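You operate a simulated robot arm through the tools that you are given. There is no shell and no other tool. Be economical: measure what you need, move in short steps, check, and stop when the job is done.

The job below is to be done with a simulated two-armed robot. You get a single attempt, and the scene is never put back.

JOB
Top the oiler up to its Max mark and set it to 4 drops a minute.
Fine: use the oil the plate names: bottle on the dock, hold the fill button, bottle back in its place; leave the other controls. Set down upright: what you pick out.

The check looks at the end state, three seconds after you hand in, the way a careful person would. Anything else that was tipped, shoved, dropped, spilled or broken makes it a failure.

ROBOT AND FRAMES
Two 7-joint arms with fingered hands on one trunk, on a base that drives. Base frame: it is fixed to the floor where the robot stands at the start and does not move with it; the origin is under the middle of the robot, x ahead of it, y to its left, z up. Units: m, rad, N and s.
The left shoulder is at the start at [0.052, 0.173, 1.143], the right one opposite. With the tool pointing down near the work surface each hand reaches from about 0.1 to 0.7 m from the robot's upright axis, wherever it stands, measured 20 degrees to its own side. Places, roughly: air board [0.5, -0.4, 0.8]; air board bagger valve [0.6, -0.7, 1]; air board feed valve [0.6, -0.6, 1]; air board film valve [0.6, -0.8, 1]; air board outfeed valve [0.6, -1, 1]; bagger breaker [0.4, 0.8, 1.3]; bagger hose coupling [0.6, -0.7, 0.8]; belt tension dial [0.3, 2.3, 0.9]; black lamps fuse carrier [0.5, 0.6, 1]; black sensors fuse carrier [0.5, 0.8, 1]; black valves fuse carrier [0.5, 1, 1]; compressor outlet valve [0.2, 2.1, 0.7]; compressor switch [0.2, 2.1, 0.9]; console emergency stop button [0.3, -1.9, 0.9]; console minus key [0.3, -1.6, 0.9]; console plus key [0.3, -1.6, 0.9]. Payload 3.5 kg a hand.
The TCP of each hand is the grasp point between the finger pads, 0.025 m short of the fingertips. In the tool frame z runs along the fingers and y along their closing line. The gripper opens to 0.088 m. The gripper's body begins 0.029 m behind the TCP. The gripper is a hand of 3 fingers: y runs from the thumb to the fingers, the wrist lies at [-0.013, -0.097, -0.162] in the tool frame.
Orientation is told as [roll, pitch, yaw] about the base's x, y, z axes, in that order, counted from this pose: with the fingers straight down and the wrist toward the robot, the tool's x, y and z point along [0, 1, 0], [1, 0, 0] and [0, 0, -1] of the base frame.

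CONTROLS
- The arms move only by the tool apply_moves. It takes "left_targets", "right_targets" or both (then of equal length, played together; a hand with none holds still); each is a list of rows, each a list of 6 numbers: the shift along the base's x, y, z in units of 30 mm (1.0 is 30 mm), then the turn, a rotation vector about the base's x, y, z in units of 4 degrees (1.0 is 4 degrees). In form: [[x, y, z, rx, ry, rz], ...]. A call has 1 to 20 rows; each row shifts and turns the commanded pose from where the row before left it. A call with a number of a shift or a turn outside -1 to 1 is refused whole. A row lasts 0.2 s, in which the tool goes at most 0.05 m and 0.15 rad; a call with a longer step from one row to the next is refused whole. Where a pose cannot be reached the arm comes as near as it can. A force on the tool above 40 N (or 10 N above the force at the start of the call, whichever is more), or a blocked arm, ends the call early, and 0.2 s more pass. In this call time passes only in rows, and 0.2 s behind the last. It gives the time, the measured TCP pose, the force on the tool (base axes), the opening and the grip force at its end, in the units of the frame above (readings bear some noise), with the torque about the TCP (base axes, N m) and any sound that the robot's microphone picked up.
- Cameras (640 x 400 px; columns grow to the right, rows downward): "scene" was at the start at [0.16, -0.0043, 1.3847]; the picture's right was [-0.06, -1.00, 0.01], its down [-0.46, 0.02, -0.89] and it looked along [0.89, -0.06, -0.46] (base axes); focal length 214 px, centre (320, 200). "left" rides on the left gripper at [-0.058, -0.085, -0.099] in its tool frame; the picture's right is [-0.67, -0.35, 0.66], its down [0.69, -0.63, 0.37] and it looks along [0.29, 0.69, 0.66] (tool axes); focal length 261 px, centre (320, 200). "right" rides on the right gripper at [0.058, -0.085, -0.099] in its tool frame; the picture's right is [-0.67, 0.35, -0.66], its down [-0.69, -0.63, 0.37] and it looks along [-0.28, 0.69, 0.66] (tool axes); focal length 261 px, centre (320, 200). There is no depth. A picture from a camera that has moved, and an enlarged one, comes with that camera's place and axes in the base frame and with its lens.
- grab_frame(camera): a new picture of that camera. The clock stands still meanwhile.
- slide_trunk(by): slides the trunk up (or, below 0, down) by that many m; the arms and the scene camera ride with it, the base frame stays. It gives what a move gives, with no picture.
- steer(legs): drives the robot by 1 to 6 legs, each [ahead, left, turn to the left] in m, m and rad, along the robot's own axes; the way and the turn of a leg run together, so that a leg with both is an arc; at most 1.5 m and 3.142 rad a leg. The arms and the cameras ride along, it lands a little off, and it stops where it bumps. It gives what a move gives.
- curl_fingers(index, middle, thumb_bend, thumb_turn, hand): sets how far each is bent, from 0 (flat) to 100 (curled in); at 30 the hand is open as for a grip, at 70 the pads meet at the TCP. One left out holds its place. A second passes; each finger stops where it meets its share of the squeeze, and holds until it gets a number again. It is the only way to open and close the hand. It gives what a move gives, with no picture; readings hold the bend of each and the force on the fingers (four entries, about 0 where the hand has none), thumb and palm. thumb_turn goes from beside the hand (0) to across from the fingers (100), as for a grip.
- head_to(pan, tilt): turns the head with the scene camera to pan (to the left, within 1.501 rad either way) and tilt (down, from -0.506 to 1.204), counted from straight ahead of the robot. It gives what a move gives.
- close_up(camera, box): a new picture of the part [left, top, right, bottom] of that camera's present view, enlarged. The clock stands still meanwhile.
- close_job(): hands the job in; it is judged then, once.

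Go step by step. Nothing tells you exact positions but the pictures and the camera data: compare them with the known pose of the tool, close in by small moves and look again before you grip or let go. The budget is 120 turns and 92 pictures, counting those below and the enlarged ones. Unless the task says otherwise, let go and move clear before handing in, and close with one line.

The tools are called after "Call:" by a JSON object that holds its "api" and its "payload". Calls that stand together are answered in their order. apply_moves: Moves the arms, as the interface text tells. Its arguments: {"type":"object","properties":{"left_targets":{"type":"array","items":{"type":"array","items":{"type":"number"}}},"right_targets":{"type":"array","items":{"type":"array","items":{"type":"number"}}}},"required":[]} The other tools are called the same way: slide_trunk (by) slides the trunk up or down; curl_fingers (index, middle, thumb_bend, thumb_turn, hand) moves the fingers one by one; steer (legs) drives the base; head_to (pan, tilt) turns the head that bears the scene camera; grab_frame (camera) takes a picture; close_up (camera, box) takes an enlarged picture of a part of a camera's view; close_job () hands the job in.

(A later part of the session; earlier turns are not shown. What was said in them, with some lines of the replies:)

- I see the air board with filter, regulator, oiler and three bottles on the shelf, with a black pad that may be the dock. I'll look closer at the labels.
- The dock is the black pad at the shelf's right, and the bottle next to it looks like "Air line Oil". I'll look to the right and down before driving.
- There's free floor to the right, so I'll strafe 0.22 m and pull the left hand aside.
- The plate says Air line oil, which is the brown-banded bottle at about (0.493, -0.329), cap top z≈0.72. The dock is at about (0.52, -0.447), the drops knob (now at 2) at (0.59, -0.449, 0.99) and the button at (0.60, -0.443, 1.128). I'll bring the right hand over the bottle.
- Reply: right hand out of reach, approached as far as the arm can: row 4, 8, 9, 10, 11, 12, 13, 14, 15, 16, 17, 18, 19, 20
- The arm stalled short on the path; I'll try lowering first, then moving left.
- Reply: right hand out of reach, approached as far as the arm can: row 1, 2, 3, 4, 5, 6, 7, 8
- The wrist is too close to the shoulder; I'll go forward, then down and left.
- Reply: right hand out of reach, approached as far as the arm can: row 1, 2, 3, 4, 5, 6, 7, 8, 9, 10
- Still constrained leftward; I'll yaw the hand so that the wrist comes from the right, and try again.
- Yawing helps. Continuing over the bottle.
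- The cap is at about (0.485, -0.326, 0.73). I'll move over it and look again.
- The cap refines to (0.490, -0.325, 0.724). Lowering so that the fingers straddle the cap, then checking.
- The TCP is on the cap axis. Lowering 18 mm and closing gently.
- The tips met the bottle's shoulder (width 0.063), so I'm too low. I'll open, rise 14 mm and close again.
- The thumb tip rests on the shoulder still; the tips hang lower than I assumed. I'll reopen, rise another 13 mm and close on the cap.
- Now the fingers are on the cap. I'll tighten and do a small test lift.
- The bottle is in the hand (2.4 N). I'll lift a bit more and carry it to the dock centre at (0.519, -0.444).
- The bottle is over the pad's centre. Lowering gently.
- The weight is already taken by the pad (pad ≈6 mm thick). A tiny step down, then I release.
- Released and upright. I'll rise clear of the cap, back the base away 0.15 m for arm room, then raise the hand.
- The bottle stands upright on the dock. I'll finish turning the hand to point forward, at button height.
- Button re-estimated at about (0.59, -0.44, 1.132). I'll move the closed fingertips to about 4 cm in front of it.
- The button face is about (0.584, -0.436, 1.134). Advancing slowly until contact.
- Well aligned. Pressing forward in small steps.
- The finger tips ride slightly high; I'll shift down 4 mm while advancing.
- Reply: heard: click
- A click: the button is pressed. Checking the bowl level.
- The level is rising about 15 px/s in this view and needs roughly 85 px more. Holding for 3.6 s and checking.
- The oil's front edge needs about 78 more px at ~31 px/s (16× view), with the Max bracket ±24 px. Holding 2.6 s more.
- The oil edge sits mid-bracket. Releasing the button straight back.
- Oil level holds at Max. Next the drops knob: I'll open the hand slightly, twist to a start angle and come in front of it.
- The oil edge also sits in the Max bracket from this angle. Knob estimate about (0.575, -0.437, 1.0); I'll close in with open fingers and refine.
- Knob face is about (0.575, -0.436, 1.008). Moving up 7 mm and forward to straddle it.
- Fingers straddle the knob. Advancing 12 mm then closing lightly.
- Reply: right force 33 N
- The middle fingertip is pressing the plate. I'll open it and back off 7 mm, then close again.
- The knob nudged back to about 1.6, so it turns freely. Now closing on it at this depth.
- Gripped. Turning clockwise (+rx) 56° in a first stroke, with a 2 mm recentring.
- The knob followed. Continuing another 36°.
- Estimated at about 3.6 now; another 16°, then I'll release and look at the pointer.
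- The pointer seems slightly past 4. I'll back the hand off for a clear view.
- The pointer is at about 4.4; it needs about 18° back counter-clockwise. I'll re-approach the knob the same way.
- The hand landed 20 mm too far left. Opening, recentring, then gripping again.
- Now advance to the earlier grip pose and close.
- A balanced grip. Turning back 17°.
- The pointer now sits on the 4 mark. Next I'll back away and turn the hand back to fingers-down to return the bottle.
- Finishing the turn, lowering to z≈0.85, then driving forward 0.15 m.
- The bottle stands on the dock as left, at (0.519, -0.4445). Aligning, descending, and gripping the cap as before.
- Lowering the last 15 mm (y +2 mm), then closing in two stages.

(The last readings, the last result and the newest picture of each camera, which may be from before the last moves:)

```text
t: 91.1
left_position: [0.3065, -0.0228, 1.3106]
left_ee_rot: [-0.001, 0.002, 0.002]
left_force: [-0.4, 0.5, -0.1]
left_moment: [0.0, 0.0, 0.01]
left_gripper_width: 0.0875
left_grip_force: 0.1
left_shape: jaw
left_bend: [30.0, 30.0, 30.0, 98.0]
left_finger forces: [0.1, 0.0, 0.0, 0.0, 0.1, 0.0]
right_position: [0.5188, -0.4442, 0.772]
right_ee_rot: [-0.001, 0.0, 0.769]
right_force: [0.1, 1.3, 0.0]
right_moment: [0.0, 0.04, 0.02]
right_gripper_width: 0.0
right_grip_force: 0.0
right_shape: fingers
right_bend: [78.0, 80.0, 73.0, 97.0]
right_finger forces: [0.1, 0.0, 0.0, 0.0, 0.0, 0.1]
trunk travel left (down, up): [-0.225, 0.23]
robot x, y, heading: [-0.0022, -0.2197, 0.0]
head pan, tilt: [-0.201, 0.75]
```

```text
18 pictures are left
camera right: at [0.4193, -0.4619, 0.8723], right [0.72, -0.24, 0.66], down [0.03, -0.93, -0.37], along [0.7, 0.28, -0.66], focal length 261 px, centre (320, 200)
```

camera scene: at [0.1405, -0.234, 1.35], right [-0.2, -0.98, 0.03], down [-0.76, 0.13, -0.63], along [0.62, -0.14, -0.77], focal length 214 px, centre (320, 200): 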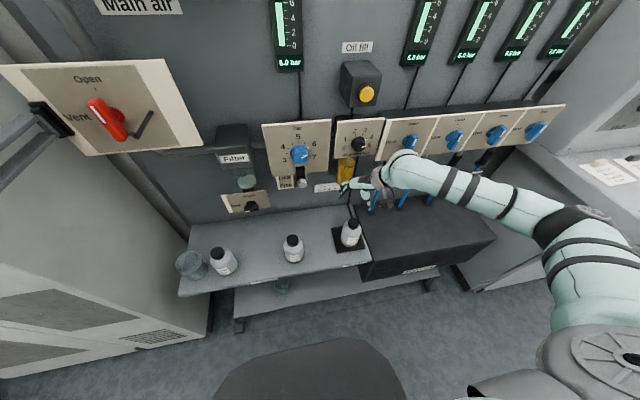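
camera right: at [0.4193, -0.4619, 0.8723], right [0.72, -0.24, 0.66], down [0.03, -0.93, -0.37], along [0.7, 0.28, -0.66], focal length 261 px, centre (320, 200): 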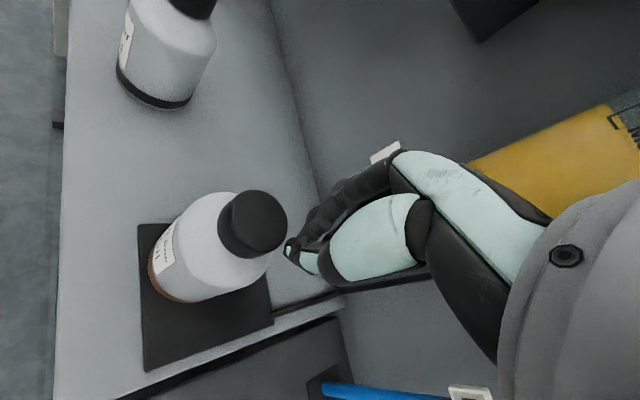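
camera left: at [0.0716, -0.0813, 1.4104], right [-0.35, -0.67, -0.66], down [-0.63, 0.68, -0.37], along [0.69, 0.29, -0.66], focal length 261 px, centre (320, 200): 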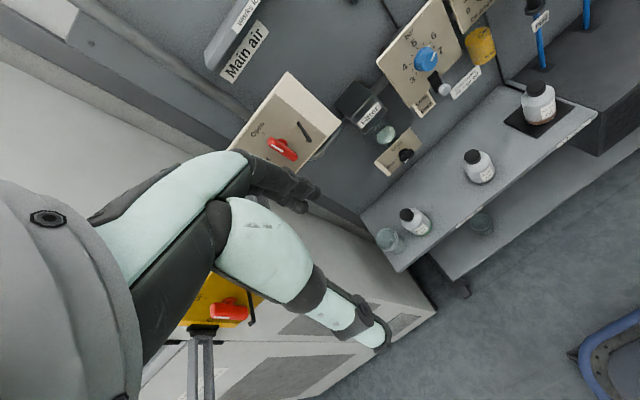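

The fingers slid over the cap and nudged the bottle about 2 cm; it's still upright on the pad. I'll rise, open and locate it again.

Call:
{"api": "apply_moves", "payload": {"right_targets": [[0, 0, 1, 0, 0, 0], [0, 0, 0.4, 0, 0, 0]]}}

Call:
{"api": "curl_fingers", "payload": {"hand": "right", "index": 32, "middle": 32, "thumb_bend": 32}}

Call:
{"api": "apply_moves", "payload": {"right_targets": [[-0.33, 0.7, 0, 0, 0, 0]]}}

Call:
{"api": "grab_frame", "payload": {"camera": "right"}}

Call:
{"api": "close_up", "payload": {"camera": "scene", "box": [290, 190, 400, 270]}}

```text
t: 91.7
left_position: [0.3074, -0.0222, 1.3108]
left_ee_rot: [-0.001, -0.001, 0.002]
left_force: [-0.5, 0.9, -0.1]
left_moment: [0.03, 0.0, 0.01]
left_gripper_width: 0.0878
left_grip_force: 0.0
left_shape: jaw
left_bend: [30.0, 30.0, 30.0, 98.0]
left_finger forces: [0.0, 0.0, 0.1, 0.1, 0.1, 0.0]
right_position: [0.5179, -0.4435, 0.8165]
right_ee_rot: [0.003, -0.001, 0.77]
right_force: [-1.0, 0.3, 0.8]
right_moment: [-0.01, -0.01, -0.01]
right_gripper_width: 0.0002
right_grip_force: 0.0
right_shape: fingers
right_bend: [78.0, 80.0, 73.0, 97.0]
right_finger forces: [0.0, 0.1, 0.0, 0.0, 0.0, 0.0]
trunk travel left (down, up): [-0.225, 0.23]
robot x, y, heading: [-0.0035, -0.2213, 0.004]
head pan, tilt: [-0.201, 0.75]
```

```text
t: 92.7
left_position: [0.3063, -0.0222, 1.3118]
left_ee_rot: [-0.001, 0.0, 0.003]
left_force: [-0.3, 0.4, -0.3]
left_moment: [-0.03, 0.02, -0.01]
left_gripper_width: 0.0878
left_grip_force: 0.1
left_shape: jaw
left_bend: [30.0, 30.0, 30.0, 98.0]
left_finger forces: [0.0, 0.0, 0.0, 0.0, 0.0, 0.0]
right_position: [0.5196, -0.4441, 0.8147]
right_ee_rot: [0.0, 0.0, 0.769]
right_force: [0.4, -0.4, -0.7]
right_moment: [-0.04, 0.0, 0.02]
right_gripper_width: 0.0802
right_grip_force: 0.0
right_shape: fingers
right_bend: [32.0, 32.0, 32.0, 97.0]
right_finger forces: [0.0, 0.1, 0.0, 0.1, 0.0, 0.0]
trunk travel left (down, up): [-0.225, 0.23]
robot x, y, heading: [0.0003, -0.2176, 0.002]
head pan, tilt: [-0.201, 0.75]
```

```text
t: 93.1
left_position: [0.3074, -0.0223, 1.3116]
left_ee_rot: [0.001, -0.001, 0.001]
left_force: [0.1, -0.4, 0.6]
left_moment: [0.0, 0.0, -0.01]
left_gripper_width: 0.0878
left_grip_force: 0.0
left_shape: jaw
left_bend: [30.0, 30.0, 30.0, 98.0]
left_finger forces: [0.1, 0.1, 0.1, 0.1, 0.1, 0.0]
right_position: [0.5087, -0.4234, 0.8143]
right_ee_rot: [-0.001, 0.001, 0.769]
right_force: [-0.3, 0.0, 0.6]
right_moment: [0.0, -0.02, 0.01]
right_gripper_width: 0.0801
right_grip_force: 0.1
right_shape: fingers
right_bend: [32.0, 32.0, 32.0, 97.0]
right_finger forces: [0.1, 0.0, 0.0, 0.0, 0.0, 0.0]
trunk travel left (down, up): [-0.225, 0.23]
robot x, y, heading: [0.0004, -0.2177, 0.003]
head pan, tilt: [-0.201, 0.75]
```

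```text
17 pictures are left
camera right: at [0.4095, -0.4404, 0.9149], right [0.72, -0.24, 0.66], down [0.03, -0.93, -0.36], along [0.7, 0.28, -0.66], focal length 261 px, centre (320, 200)
```

right: 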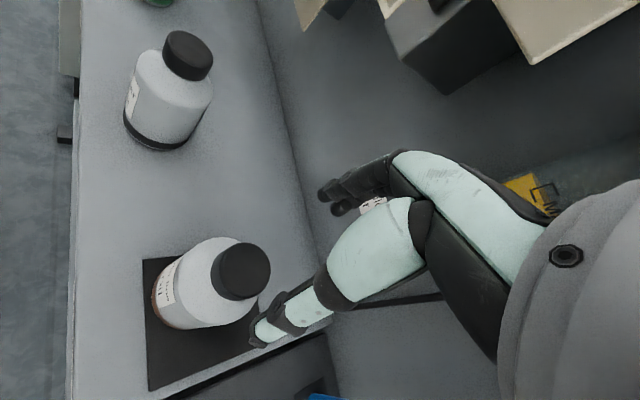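

```text
5.00 times, centred on (345, 230) of scene
camera zoom: at [0.1419, -0.2335, 1.3498], right [-0.2, -0.98, 0.03], down [-0.76, 0.13, -0.63], along [0.61, -0.15, -0.78], focal length 1072 px, centre (195, 50)
```

zoom: 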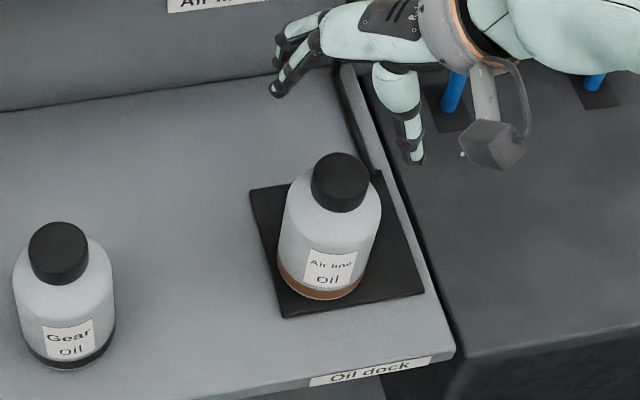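

The bottle is upright on the pad at about (0.511, -0.422). I'll descend to z≈0.740 this time for a deeper grip and check after light closing.

Call:
{"api": "apply_moves", "payload": {"right_targets": [[0.07, 0.05, -1, 0, 0, 0], [0, 0, -1, 0, 0, 0], [0, 0, -0.47, 0, 0, 0]]}}

Call:
{"api": "curl_fingers", "payload": {"hand": "right", "index": 58, "middle": 58, "thumb_bend": 58}}

Call:
{"api": "close_up", "payload": {"camera": "right", "box": [180, 130, 440, 330]}}

```text
t: 93.9
left_position: [0.3065, -0.023, 1.3109]
left_ee_rot: [0.0, 0.002, 0.001]
left_force: [0.0, -0.7, -0.5]
left_moment: [0.01, 0.01, 0.01]
left_gripper_width: 0.0878
left_grip_force: 0.1
left_shape: jaw
left_bend: [30.0, 30.0, 30.0, 98.0]
left_finger forces: [0.1, 0.0, 0.1, 0.1, 0.1, 0.0]
right_position: [0.5122, -0.422, 0.7401]
right_ee_rot: [0.001, 0.0, 0.771]
right_force: [-0.2, -0.2, -0.1]
right_moment: [-0.02, -0.01, -0.01]
right_gripper_width: 0.0802
right_grip_force: 0.7
right_shape: fingers
right_bend: [32.0, 32.0, 32.0, 97.0]
right_finger forces: [0.0, 0.1, 0.0, 0.1, 0.3, 0.1]
trunk travel left (down, up): [-0.225, 0.23]
robot x, y, heading: [-0.0012, -0.2203, 0.001]
head pan, tilt: [-0.201, 0.75]
```

```text
t: 94.9
left_position: [0.3071, -0.0216, 1.3099]
left_ee_rot: [0.0, 0.001, 0.002]
left_force: [-0.2, -0.4, 1.0]
left_moment: [-0.01, 0.01, 0.04]
left_gripper_width: 0.0874
left_grip_force: 0.2
left_shape: jaw
left_bend: [30.0, 30.0, 30.0, 98.0]
left_finger forces: [0.0, 0.0, 0.1, 0.1, 0.0, 0.1]
right_position: [0.5117, -0.4223, 0.7408]
right_ee_rot: [0.001, 0.002, 0.769]
right_force: [0.3, 0.4, -0.2]
right_moment: [-0.01, 0.0, -0.01]
right_gripper_width: 0.0553
right_grip_force: 9.9
right_shape: fingers
right_bend: [46.0, 53.0, 44.0, 97.0]
right_finger forces: [7.1, 3.1, 0.0, 0.0, 9.9, 0.1]
trunk travel left (down, up): [-0.225, 0.23]
robot x, y, heading: [-0.0006, -0.2208, 0.003]
head pan, tilt: [-0.201, 0.75]
```

```text
2.00 times, centred on (310, 230) of right
camera zoom: at [0.4117, -0.4393, 0.8407], right [0.72, -0.24, 0.66], down [0.03, -0.93, -0.37], along [0.7, 0.28, -0.66], focal length 521 px, centre (340, 140)
```

zoom: 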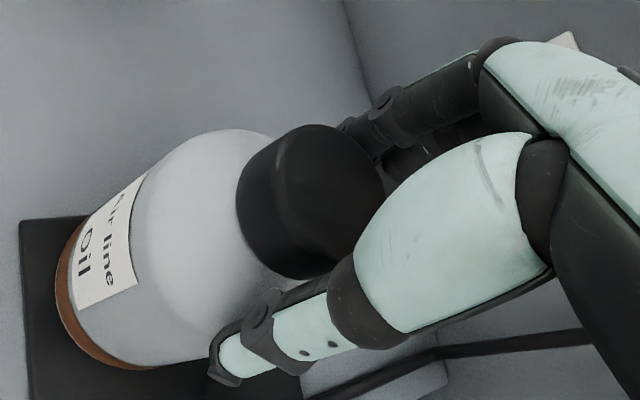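

That touches the shoulder (the pad adds ≈7 mm). Reopening, rising 6 mm and closing.

Call:
{"api": "curl_fingers", "payload": {"hand": "right", "index": 34, "middle": 34, "thumb_bend": 34}}

Call:
{"api": "apply_moves", "payload": {"right_targets": [[0, 0, 0.2, 0, 0, 0]]}}

Call:
{"api": "curl_fingers", "payload": {"hand": "right", "index": 58, "middle": 58, "thumb_bend": 58}}

Call:
{"api": "close_up", "payload": {"camera": "right", "box": [180, 130, 440, 330]}}

```text
t: 95.9
left_position: [0.3082, -0.0235, 1.3117]
left_ee_rot: [0.0, -0.001, 0.002]
left_force: [1.4, -0.3, 0.8]
left_moment: [-0.01, 0.04, 0.01]
left_gripper_width: 0.0876
left_grip_force: 0.0
left_shape: jaw
left_bend: [30.0, 30.0, 30.0, 98.0]
left_finger forces: [0.1, 0.0, 0.1, 0.0, 0.0, 0.1]
right_position: [0.5116, -0.4219, 0.7397]
right_ee_rot: [0.0, 0.002, 0.77]
right_force: [-0.5, 0.3, -0.3]
right_moment: [-0.03, 0.0, 0.0]
right_gripper_width: 0.0759
right_grip_force: 0.1
right_shape: fingers
right_bend: [34.0, 34.0, 34.0, 97.0]
right_finger forces: [0.0, 0.0, 0.0, 0.0, 0.1, 0.0]
trunk travel left (down, up): [-0.225, 0.23]
robot x, y, heading: [-0.0016, -0.2217, 0.002]
head pan, tilt: [-0.201, 0.75]
```

```text
t: 96.3
left_position: [0.3066, -0.0221, 1.3104]
left_ee_rot: [0.0, -0.002, 0.001]
left_force: [0.2, -0.4, 0.1]
left_moment: [-0.03, 0.0, -0.03]
left_gripper_width: 0.0877
left_grip_force: 0.1
left_shape: jaw
left_bend: [30.0, 30.0, 30.0, 98.0]
left_finger forces: [0.0, 0.0, 0.0, 0.0, 0.0, 0.1]
right_position: [0.5098, -0.4216, 0.7458]
right_ee_rot: [0.001, 0.001, 0.772]
right_force: [0.0, -0.3, 0.5]
right_moment: [-0.03, 0.03, 0.0]
right_gripper_width: 0.0764
right_grip_force: 0.2
right_shape: fingers
right_bend: [34.0, 34.0, 34.0, 97.0]
right_finger forces: [0.1, 0.0, 0.1, 0.0, 0.0, 0.0]
trunk travel left (down, up): [-0.225, 0.23]
robot x, y, heading: [-0.0033, -0.2206, 0.001]
head pan, tilt: [-0.201, 0.75]
```

```text
t: 97.3
left_position: [0.3071, -0.0223, 1.3107]
left_ee_rot: [-0.001, 0.0, 0.003]
left_force: [-0.2, 0.2, 0.6]
left_moment: [0.01, 0.01, 0.01]
left_gripper_width: 0.0874
left_grip_force: 0.0
left_shape: jaw
left_bend: [30.0, 30.0, 30.0, 98.0]
left_finger forces: [0.0, 0.0, 0.1, 0.0, 0.0, 0.0]
right_position: [0.5107, -0.4218, 0.7467]
right_ee_rot: [-0.001, 0.0, 0.77]
right_force: [1.6, -0.9, 4.8]
right_moment: [0.06, -0.1, -0.01]
right_gripper_width: 0.0358
right_grip_force: 4.7
right_shape: fingers
right_bend: [52.0, 55.0, 53.0, 97.0]
right_finger forces: [3.1, 2.6, 0.1, 0.0, 4.3, 0.0]
trunk travel left (down, up): [-0.225, 0.23]
robot x, y, heading: [-0.0025, -0.2199, 0.003]
head pan, tilt: [-0.201, 0.75]
```

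```text
2.00 times, centred on (310, 230) of right
camera zoom: at [0.4117, -0.4389, 0.8469], right [0.72, -0.24, 0.66], down [0.03, -0.93, -0.37], along [0.7, 0.28, -0.66], focal length 521 px, centre (340, 140)
```

zoom: 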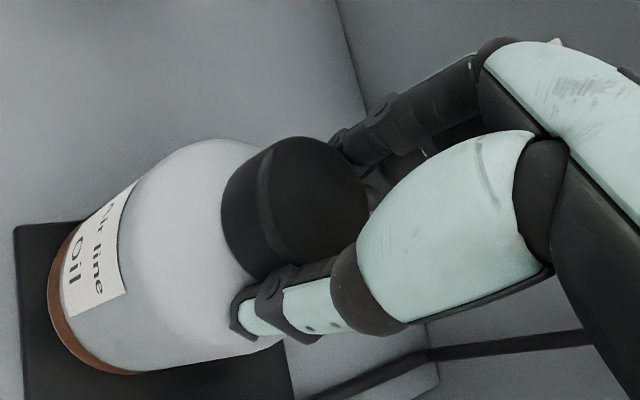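

On the cap now, with balanced forces. Tightening in steps.

Call:
{"api": "curl_fingers", "payload": {"hand": "right", "index": 66, "middle": 66, "thumb_bend": 66}}

```text
t: 98.3
left_position: [0.3066, -0.0219, 1.3117]
left_ee_rot: [0.001, 0.001, 0.001]
left_force: [-1.0, 0.3, 0.9]
left_moment: [-0.01, -0.01, -0.01]
left_gripper_width: 0.0875
left_grip_force: 0.0
left_shape: jaw
left_bend: [30.0, 30.0, 30.0, 98.0]
left_finger forces: [0.0, 0.0, 0.0, 0.1, 0.1, 0.0]
right_position: [0.5111, -0.4206, 0.7471]
right_ee_rot: [-0.001, 0.0, 0.769]
right_force: [1.6, 0.3, 6.7]
right_moment: [0.18, -0.28, 0.01]
right_gripper_width: 0.0348
right_grip_force: 13.6
right_shape: fingers
right_bend: [54.0, 58.0, 54.0, 96.0]
right_finger forces: [7.6, 8.2, 0.0, 0.0, 11.2, 0.0]
trunk travel left (down, up): [-0.225, 0.23]
robot x, y, heading: [0.0027, -0.2213, 0.006]
head pan, tilt: [-0.201, 0.75]
```

A firm hold (≈13 N). Test lift.

Call:
{"api": "apply_moves", "payload": {"right_targets": [[0, 0, 0.3, 0, 0, 0], [0, 0, 0.4, 0, 0, 0]]}}

Call:
{"api": "close_up", "payload": {"camera": "scene", "box": [290, 190, 400, 270]}}

```text
t: 98.9
left_position: [0.307, -0.022, 1.3109]
left_ee_rot: [0.001, 0.0, 0.002]
left_force: [0.5, 0.1, -0.6]
left_moment: [-0.02, -0.02, -0.01]
left_gripper_width: 0.0876
left_grip_force: 0.0
left_shape: jaw
left_bend: [30.0, 30.0, 30.0, 98.0]
left_finger forces: [0.1, 0.0, 0.0, 0.0, 0.0, 0.1]
right_position: [0.5109, -0.421, 0.767]
right_ee_rot: [0.0, 0.0, 0.769]
right_force: [0.5, 1.0, -2.0]
right_moment: [-0.01, -0.03, -0.01]
right_gripper_width: 0.027
right_grip_force: 9.4
right_shape: fingers
right_bend: [60.0, 59.0, 56.0, 96.0]
right_finger forces: [3.3, 5.2, 0.0, 0.0, 9.1, 0.0]
trunk travel left (down, up): [-0.225, 0.23]
robot x, y, heading: [-0.0032, -0.218, 0.003]
head pan, tilt: [-0.201, 0.75]
```

```text
5.00 times, centred on (345, 230) of scene
camera zoom: at [0.1417, -0.2339, 1.3497], right [-0.2, -0.98, 0.03], down [-0.76, 0.13, -0.63], along [0.61, -0.14, -0.78], focal length 1072 px, centre (195, 50)
```

zoom: 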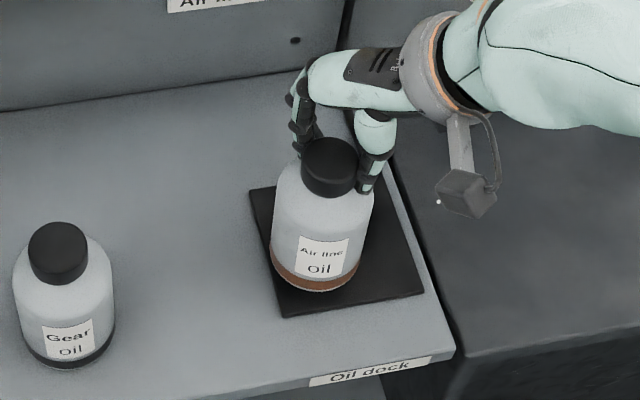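

Lifted (2.0 N carried). Carrying it slowly to its original spot (0.490, -0.323).

Call:
{"api": "apply_moves", "payload": {"right_targets": [[0, 0, 0.2, 0, 0, 0], [-0.05, 0.25, 0, 0, 0, 0], [-0.07, 0.33, 0, 0, 0, 0], [-0.07, 0.33, 0, 0, 0, 0], [-0.07, 0.33, 0, 0, 0, 0], [-0.07, 0.33, 0, 0, 0, 0], [-0.07, 0.33, 0, 0, 0, 0], [-0.07, 0.33, 0, 0, 0, 0], [-0.07, 0.33, 0, 0, 0, 0], [-0.07, 0.33, 0, 0, 0, 0], [-0.07, 0.33, 0, 0, 0, 0], [-0.05, 0.05, 0, 0, 0, 0]]}}

Call:
{"api": "close_up", "payload": {"camera": "scene", "box": [265, 195, 385, 270]}}

```text
t: 101.5
left_position: [0.3071, -0.0229, 1.3111]
left_ee_rot: [0.0, 0.0, 0.001]
left_force: [0.7, -0.2, -0.3]
left_moment: [0.0, -0.01, 0.0]
left_gripper_width: 0.0875
left_grip_force: 0.0
left_shape: jaw
left_bend: [30.0, 30.0, 30.0, 98.0]
left_finger forces: [0.0, 0.0, 0.0, 0.1, 0.0, 0.0]
right_position: [0.4888, -0.3237, 0.7728]
right_ee_rot: [0.002, 0.0, 0.773]
right_force: [0.1, 0.0, -1.5]
right_moment: [-0.01, -0.01, 0.0]
right_gripper_width: 0.0268
right_grip_force: 8.2
right_shape: fingers
right_bend: [60.0, 59.0, 56.0, 96.0]
right_finger forces: [3.2, 5.0, 0.1, 0.0, 8.9, 0.0]
trunk travel left (down, up): [-0.225, 0.23]
robot x, y, heading: [0.0009, -0.2191, 0.001]
head pan, tilt: [-0.201, 0.75]
```

```text
5.33 times, centred on (325, 232) of scene
camera zoom: at [0.1421, -0.2341, 1.3497], right [-0.2, -0.98, 0.03], down [-0.76, 0.13, -0.63], along [0.61, -0.14, -0.78], focal length 1144 px, centre (293, 27)
```

zoom: 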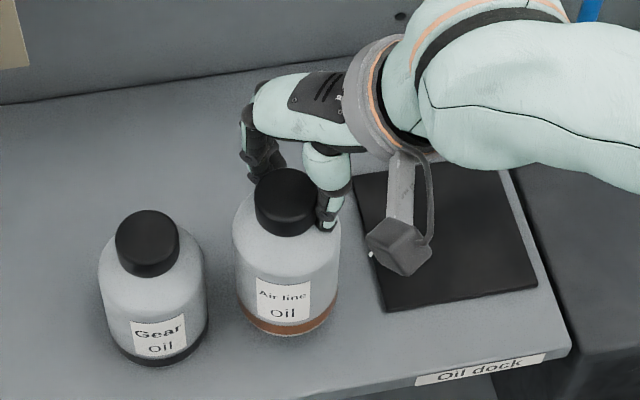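

Over the original spot. Lowering gently, with a 3 mm correction to the right.

Call:
{"api": "apply_moves", "payload": {"right_targets": [[0, -0.1, -0.3, 0, 0, 0], [0, 0, -0.3, 0, 0, 0], [0, 0, -0.1, 0, 0, 0]]}}

```text
t: 102.3
left_position: [0.3073, -0.0229, 1.3115]
left_ee_rot: [-0.001, 0.0, 0.002]
left_force: [0.5, -0.7, -0.1]
left_moment: [0.02, -0.01, 0.0]
left_gripper_width: 0.088
left_grip_force: 0.0
left_shape: jaw
left_bend: [30.0, 30.0, 30.0, 98.0]
left_finger forces: [0.1, 0.1, 0.1, 0.0, 0.0, 0.0]
right_position: [0.4904, -0.3266, 0.7512]
right_ee_rot: [0.0, 0.0, 0.771]
right_force: [-0.2, -0.6, -1.1]
right_moment: [-0.03, 0.01, 0.0]
right_gripper_width: 0.0271
right_grip_force: 8.4
right_shape: fingers
right_bend: [60.0, 59.0, 56.0, 96.0]
right_finger forces: [3.1, 5.0, 0.0, 0.0, 8.8, 0.0]
trunk travel left (down, up): [-0.225, 0.23]
robot x, y, heading: [-0.0018, -0.2179, -0.003]
head pan, tilt: [-0.201, 0.75]
```

Call:
{"api": "apply_moves", "payload": {"right_targets": [[0, 0, -0.1, 0, 0, 0]]}}

Call:
{"api": "apply_moves", "payload": {"right_targets": [[0, 0, -0.07, 0, 0, 0]]}}

```text
t: 102.7
left_position: [0.3075, -0.0224, 1.3112]
left_ee_rot: [-0.001, -0.001, 0.002]
left_force: [0.1, 0.2, 0.3]
left_moment: [0.01, 0.01, 0.0]
left_gripper_width: 0.0877
left_grip_force: 0.1
left_shape: jaw
left_bend: [30.0, 30.0, 30.0, 98.0]
left_finger forces: [0.1, 0.0, 0.0, 0.0, 0.1, 0.0]
right_position: [0.489, -0.3267, 0.7484]
right_ee_rot: [0.0, 0.0, 0.77]
right_force: [0.0, 0.2, -2.1]
right_moment: [0.0, -0.01, 0.01]
right_gripper_width: 0.0268
right_grip_force: 7.7
right_shape: fingers
right_bend: [60.0, 59.0, 56.0, 96.0]
right_finger forces: [3.2, 5.0, 0.0, 0.0, 8.8, 0.1]
trunk travel left (down, up): [-0.225, 0.23]
robot x, y, heading: [-0.0034, -0.217, 0.0]
head pan, tilt: [-0.201, 0.75]
```

```text
t: 103.1
left_position: [0.3066, -0.0224, 1.3103]
left_ee_rot: [0.0, 0.0, 0.003]
left_force: [-0.5, -0.7, -0.2]
left_moment: [0.02, 0.03, -0.02]
left_gripper_width: 0.0877
left_grip_force: 0.1
left_shape: jaw
left_bend: [30.0, 30.0, 30.0, 98.0]
left_finger forces: [0.0, 0.0, 0.1, 0.1, 0.0, 0.1]
right_position: [0.49, -0.326, 0.7466]
right_ee_rot: [0.0, 0.0, 0.77]
right_force: [0.1, 0.2, -1.4]
right_moment: [0.0, -0.02, 0.01]
right_gripper_width: 0.0264
right_grip_force: 8.6
right_shape: fingers
right_bend: [60.0, 59.0, 56.0, 96.0]
right_finger forces: [3.2, 5.0, 0.0, 0.0, 8.8, 0.0]
trunk travel left (down, up): [-0.225, 0.23]
robot x, y, heading: [-0.0003, -0.2187, 0.006]
head pan, tilt: [-0.201, 0.75]
```

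Still hanging; continuing in 2 mm steps.

Call:
{"api": "apply_moves", "payload": {"right_targets": [[0, 0, -0.08, 0, 0, 0]]}}

Call:
{"api": "apply_moves", "payload": {"right_targets": [[0, 0, -0.08, 0, 0, 0]]}}

```text
t: 103.5
left_position: [0.3064, -0.0222, 1.3118]
left_ee_rot: [0.0, -0.001, 0.001]
left_force: [0.3, -0.1, -0.4]
left_moment: [0.01, 0.0, 0.03]
left_gripper_width: 0.0878
left_grip_force: 0.2
left_shape: jaw
left_bend: [30.0, 30.0, 30.0, 98.0]
left_finger forces: [0.1, 0.0, 0.0, 0.0, 0.0, 0.1]
right_position: [0.4892, -0.3262, 0.7436]
right_ee_rot: [0.001, 0.001, 0.768]
right_force: [1.1, -0.3, -0.4]
right_moment: [-0.02, -0.01, 0.02]
right_gripper_width: 0.0271
right_grip_force: 8.7
right_shape: fingers
right_bend: [60.0, 59.0, 56.0, 96.0]
right_finger forces: [3.2, 5.0, 0.0, 0.1, 8.8, 0.0]
trunk travel left (down, up): [-0.225, 0.23]
robot x, y, heading: [-0.001, -0.2178, 0.006]
head pan, tilt: [-0.201, 0.75]
```

```text
t: 103.9
left_position: [0.3072, -0.0223, 1.3104]
left_ee_rot: [0.001, 0.001, 0.0]
left_force: [-0.5, -0.1, -0.3]
left_moment: [0.01, 0.01, 0.04]
left_gripper_width: 0.0876
left_grip_force: 0.1
left_shape: jaw
left_bend: [30.0, 30.0, 30.0, 98.0]
left_finger forces: [0.0, 0.0, 0.0, 0.1, 0.0, 0.1]
right_position: [0.4906, -0.3267, 0.7413]
right_ee_rot: [0.0, 0.0, 0.769]
right_force: [-0.4, 0.3, 0.6]
right_moment: [-0.02, -0.01, -0.03]
right_gripper_width: 0.0267
right_grip_force: 8.3
right_shape: fingers
right_bend: [60.0, 60.0, 56.0, 96.0]
right_finger forces: [3.2, 5.3, 0.0, 0.0, 9.3, 0.0]
trunk travel left (down, up): [-0.225, 0.23]
robot x, y, heading: [-0.0017, -0.2161, 0.005]
head pan, tilt: [-0.201, 0.75]
```

Down on the shelf. Releasing in two stages and checking.

Call:
{"api": "curl_fingers", "payload": {"hand": "right", "index": 50, "middle": 50, "thumb_bend": 48}}

Call:
{"api": "curl_fingers", "payload": {"hand": "right", "index": 30, "middle": 30, "thumb_bend": 30}}

Call:
{"api": "apply_moves", "payload": {"right_targets": [[0, 0, 0.5, 0, 0, 0], [0, 0, 1, 0, 0, 0], [0, 0, 1, 0, 0, 0], [0, 0, 1, 0, 0, 0]]}}

Call:
{"api": "close_up", "payload": {"camera": "scene", "box": [265, 195, 385, 270]}}

```text
t: 104.9
left_position: [0.3068, -0.0228, 1.3109]
left_ee_rot: [0.0, -0.001, 0.002]
left_force: [-0.4, 0.7, 1.1]
left_moment: [-0.04, -0.01, 0.03]
left_gripper_width: 0.0874
left_grip_force: 0.1
left_shape: jaw
left_bend: [30.0, 30.0, 30.0, 98.0]
left_finger forces: [0.0, 0.0, 0.0, 0.0, 0.1, 0.0]
right_position: [0.4888, -0.3264, 0.7415]
right_ee_rot: [0.001, 0.0, 0.769]
right_force: [0.0, 0.2, -0.1]
right_moment: [-0.01, 0.02, -0.01]
right_gripper_width: 0.0434
right_grip_force: 0.0
right_shape: fingers
right_bend: [50.0, 50.0, 48.0, 97.0]
right_finger forces: [0.0, 0.0, 0.0, 0.1, 0.0, 0.0]
trunk travel left (down, up): [-0.225, 0.23]
robot x, y, heading: [-0.0, -0.2199, 0.001]
head pan, tilt: [-0.201, 0.75]
```

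```text
t: 105.9
left_position: [0.3075, -0.0216, 1.3112]
left_ee_rot: [-0.001, 0.0, 0.003]
left_force: [-0.1, -0.1, -0.3]
left_moment: [0.01, 0.02, -0.03]
left_gripper_width: 0.0873
left_grip_force: 0.1
left_shape: jaw
left_bend: [30.0, 30.0, 30.0, 98.0]
left_finger forces: [0.1, 0.0, 0.0, 0.0, 0.0, 0.0]
right_position: [0.49, -0.3254, 0.7419]
right_ee_rot: [0.001, 0.001, 0.768]
right_force: [0.0, -0.5, -0.4]
right_moment: [0.0, -0.01, -0.01]
right_gripper_width: 0.0845
right_grip_force: 0.1
right_shape: fingers
right_bend: [30.0, 30.0, 30.0, 97.0]
right_finger forces: [0.0, 0.0, 0.1, 0.1, 0.0, 0.0]
trunk travel left (down, up): [-0.225, 0.23]
robot x, y, heading: [-0.0025, -0.2211, 0.004]
head pan, tilt: [-0.201, 0.75]
```

```text
t: 106.9
left_position: [0.3067, -0.0222, 1.3113]
left_ee_rot: [0.001, -0.001, 0.002]
left_force: [0.4, -0.1, -0.7]
left_moment: [0.02, 0.02, 0.01]
left_gripper_width: 0.0877
left_grip_force: 0.0
left_shape: jaw
left_bend: [30.0, 30.0, 30.0, 98.0]
left_finger forces: [0.1, 0.0, 0.0, 0.1, 0.0, 0.0]
right_position: [0.4895, -0.3247, 0.8487]
right_ee_rot: [0.0, 0.0, 0.769]
right_force: [0.9, 0.0, -0.2]
right_moment: [0.02, -0.02, -0.02]
right_gripper_width: 0.0845
right_grip_force: 0.2
right_shape: fingers
right_bend: [30.0, 30.0, 30.0, 97.0]
right_finger forces: [0.0, 0.0, 0.0, 0.0, 0.0, 0.0]
trunk travel left (down, up): [-0.225, 0.23]
robot x, y, heading: [-0.002, -0.2207, 0.002]
head pan, tilt: [-0.201, 0.75]
```

```text
5.33 times, centred on (325, 232) of scene
camera zoom: at [0.1418, -0.2339, 1.3498], right [-0.2, -0.98, 0.03], down [-0.76, 0.13, -0.63], along [0.61, -0.14, -0.78], focal length 1144 px, centre (293, 27)
```

zoom: 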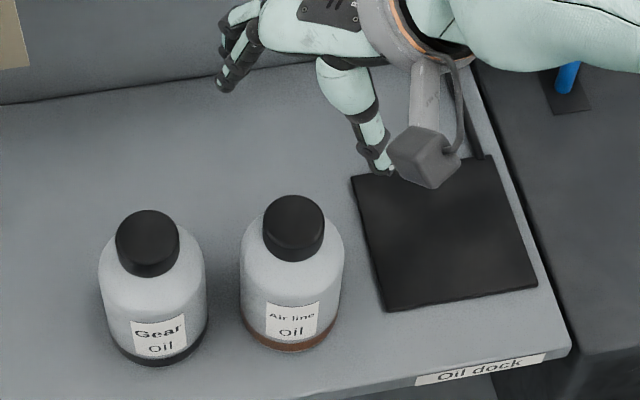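

The bottle is upright in its place, within a few mm. I'll back away and do a last check on the oiler.

Call:
{"api": "steer", "payload": {"legs": [[-0.2, 0, 0]]}}

Call:
{"api": "grab_frame", "payload": {"camera": "scene"}}

Call:
{"api": "close_up", "payload": {"camera": "scene", "box": [305, 70, 365, 160]}}

```text
t: 108.5
left_position: [0.1065, -0.0228, 1.3104]
left_ee_rot: [0.0, 0.002, 0.002]
left_force: [0.2, -0.4, 0.0]
left_moment: [0.0, -0.01, 0.0]
left_gripper_width: 0.0875
left_grip_force: 0.1
left_shape: jaw
left_bend: [30.0, 30.0, 30.0, 98.0]
left_finger forces: [0.0, 0.0, 0.0, 0.0, 0.1, 0.0]
right_position: [0.2878, -0.3263, 0.847]
right_ee_rot: [0.0, -0.001, 0.771]
right_force: [-0.3, -0.2, 0.2]
right_moment: [-0.01, 0.0, -0.01]
right_gripper_width: 0.0844
right_grip_force: 0.1
right_shape: fingers
right_bend: [30.0, 30.0, 30.0, 97.0]
right_finger forces: [0.0, 0.1, 0.1, 0.0, 0.0, 0.1]
trunk travel left (down, up): [-0.225, 0.23]
robot x, y, heading: [-0.2034, -0.2229, -0.004]
head pan, tilt: [-0.201, 0.75]
```

```text
10 pictures are left
camera scene: at [-0.0585, -0.2343, 1.3496], right [-0.2, -0.98, 0.03], down [-0.76, 0.13, -0.63], along [0.61, -0.14, -0.78], focal length 214 px, centre (320, 200)
```

scene: 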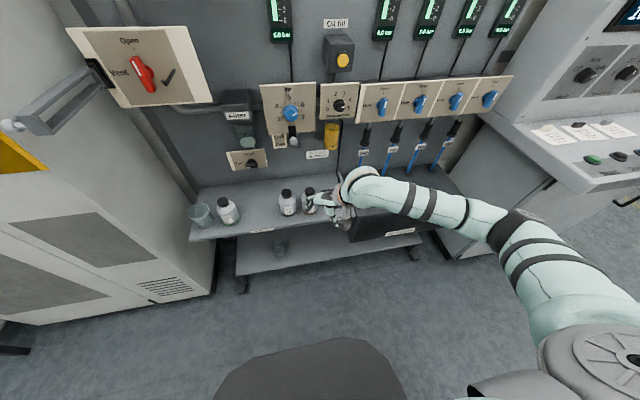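

```text
4.44 times, centred on (335, 115) of scene
camera zoom: at [-0.0585, -0.2343, 1.3496], right [-0.2, -0.98, 0.03], down [-0.76, 0.13, -0.63], along [0.61, -0.14, -0.78], focal length 953 px, centre (253, 578)
```

zoom: 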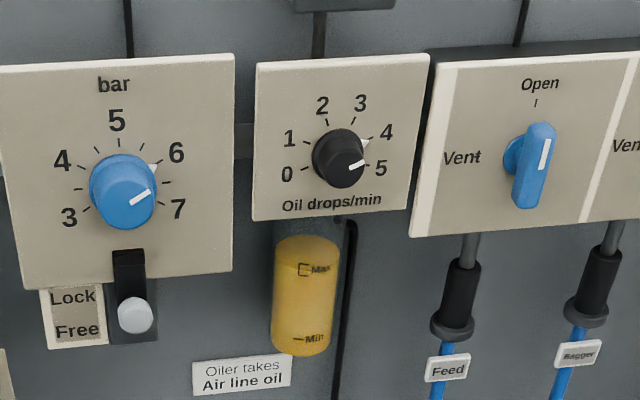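

The oil stands at the Max mark and the dial reads 4. The bottle is back upright, the other controls are unchanged and the hand is clear, so I'm handing in.

Call:
{"api": "close_job", "payload": {}}

```text
The job is handed in.
```

The oiler is filled to its Max mark with Air line oil and set to 4 drops a minute. The bottle is back upright within a few mm of where it stood, and I left the other controls alone.
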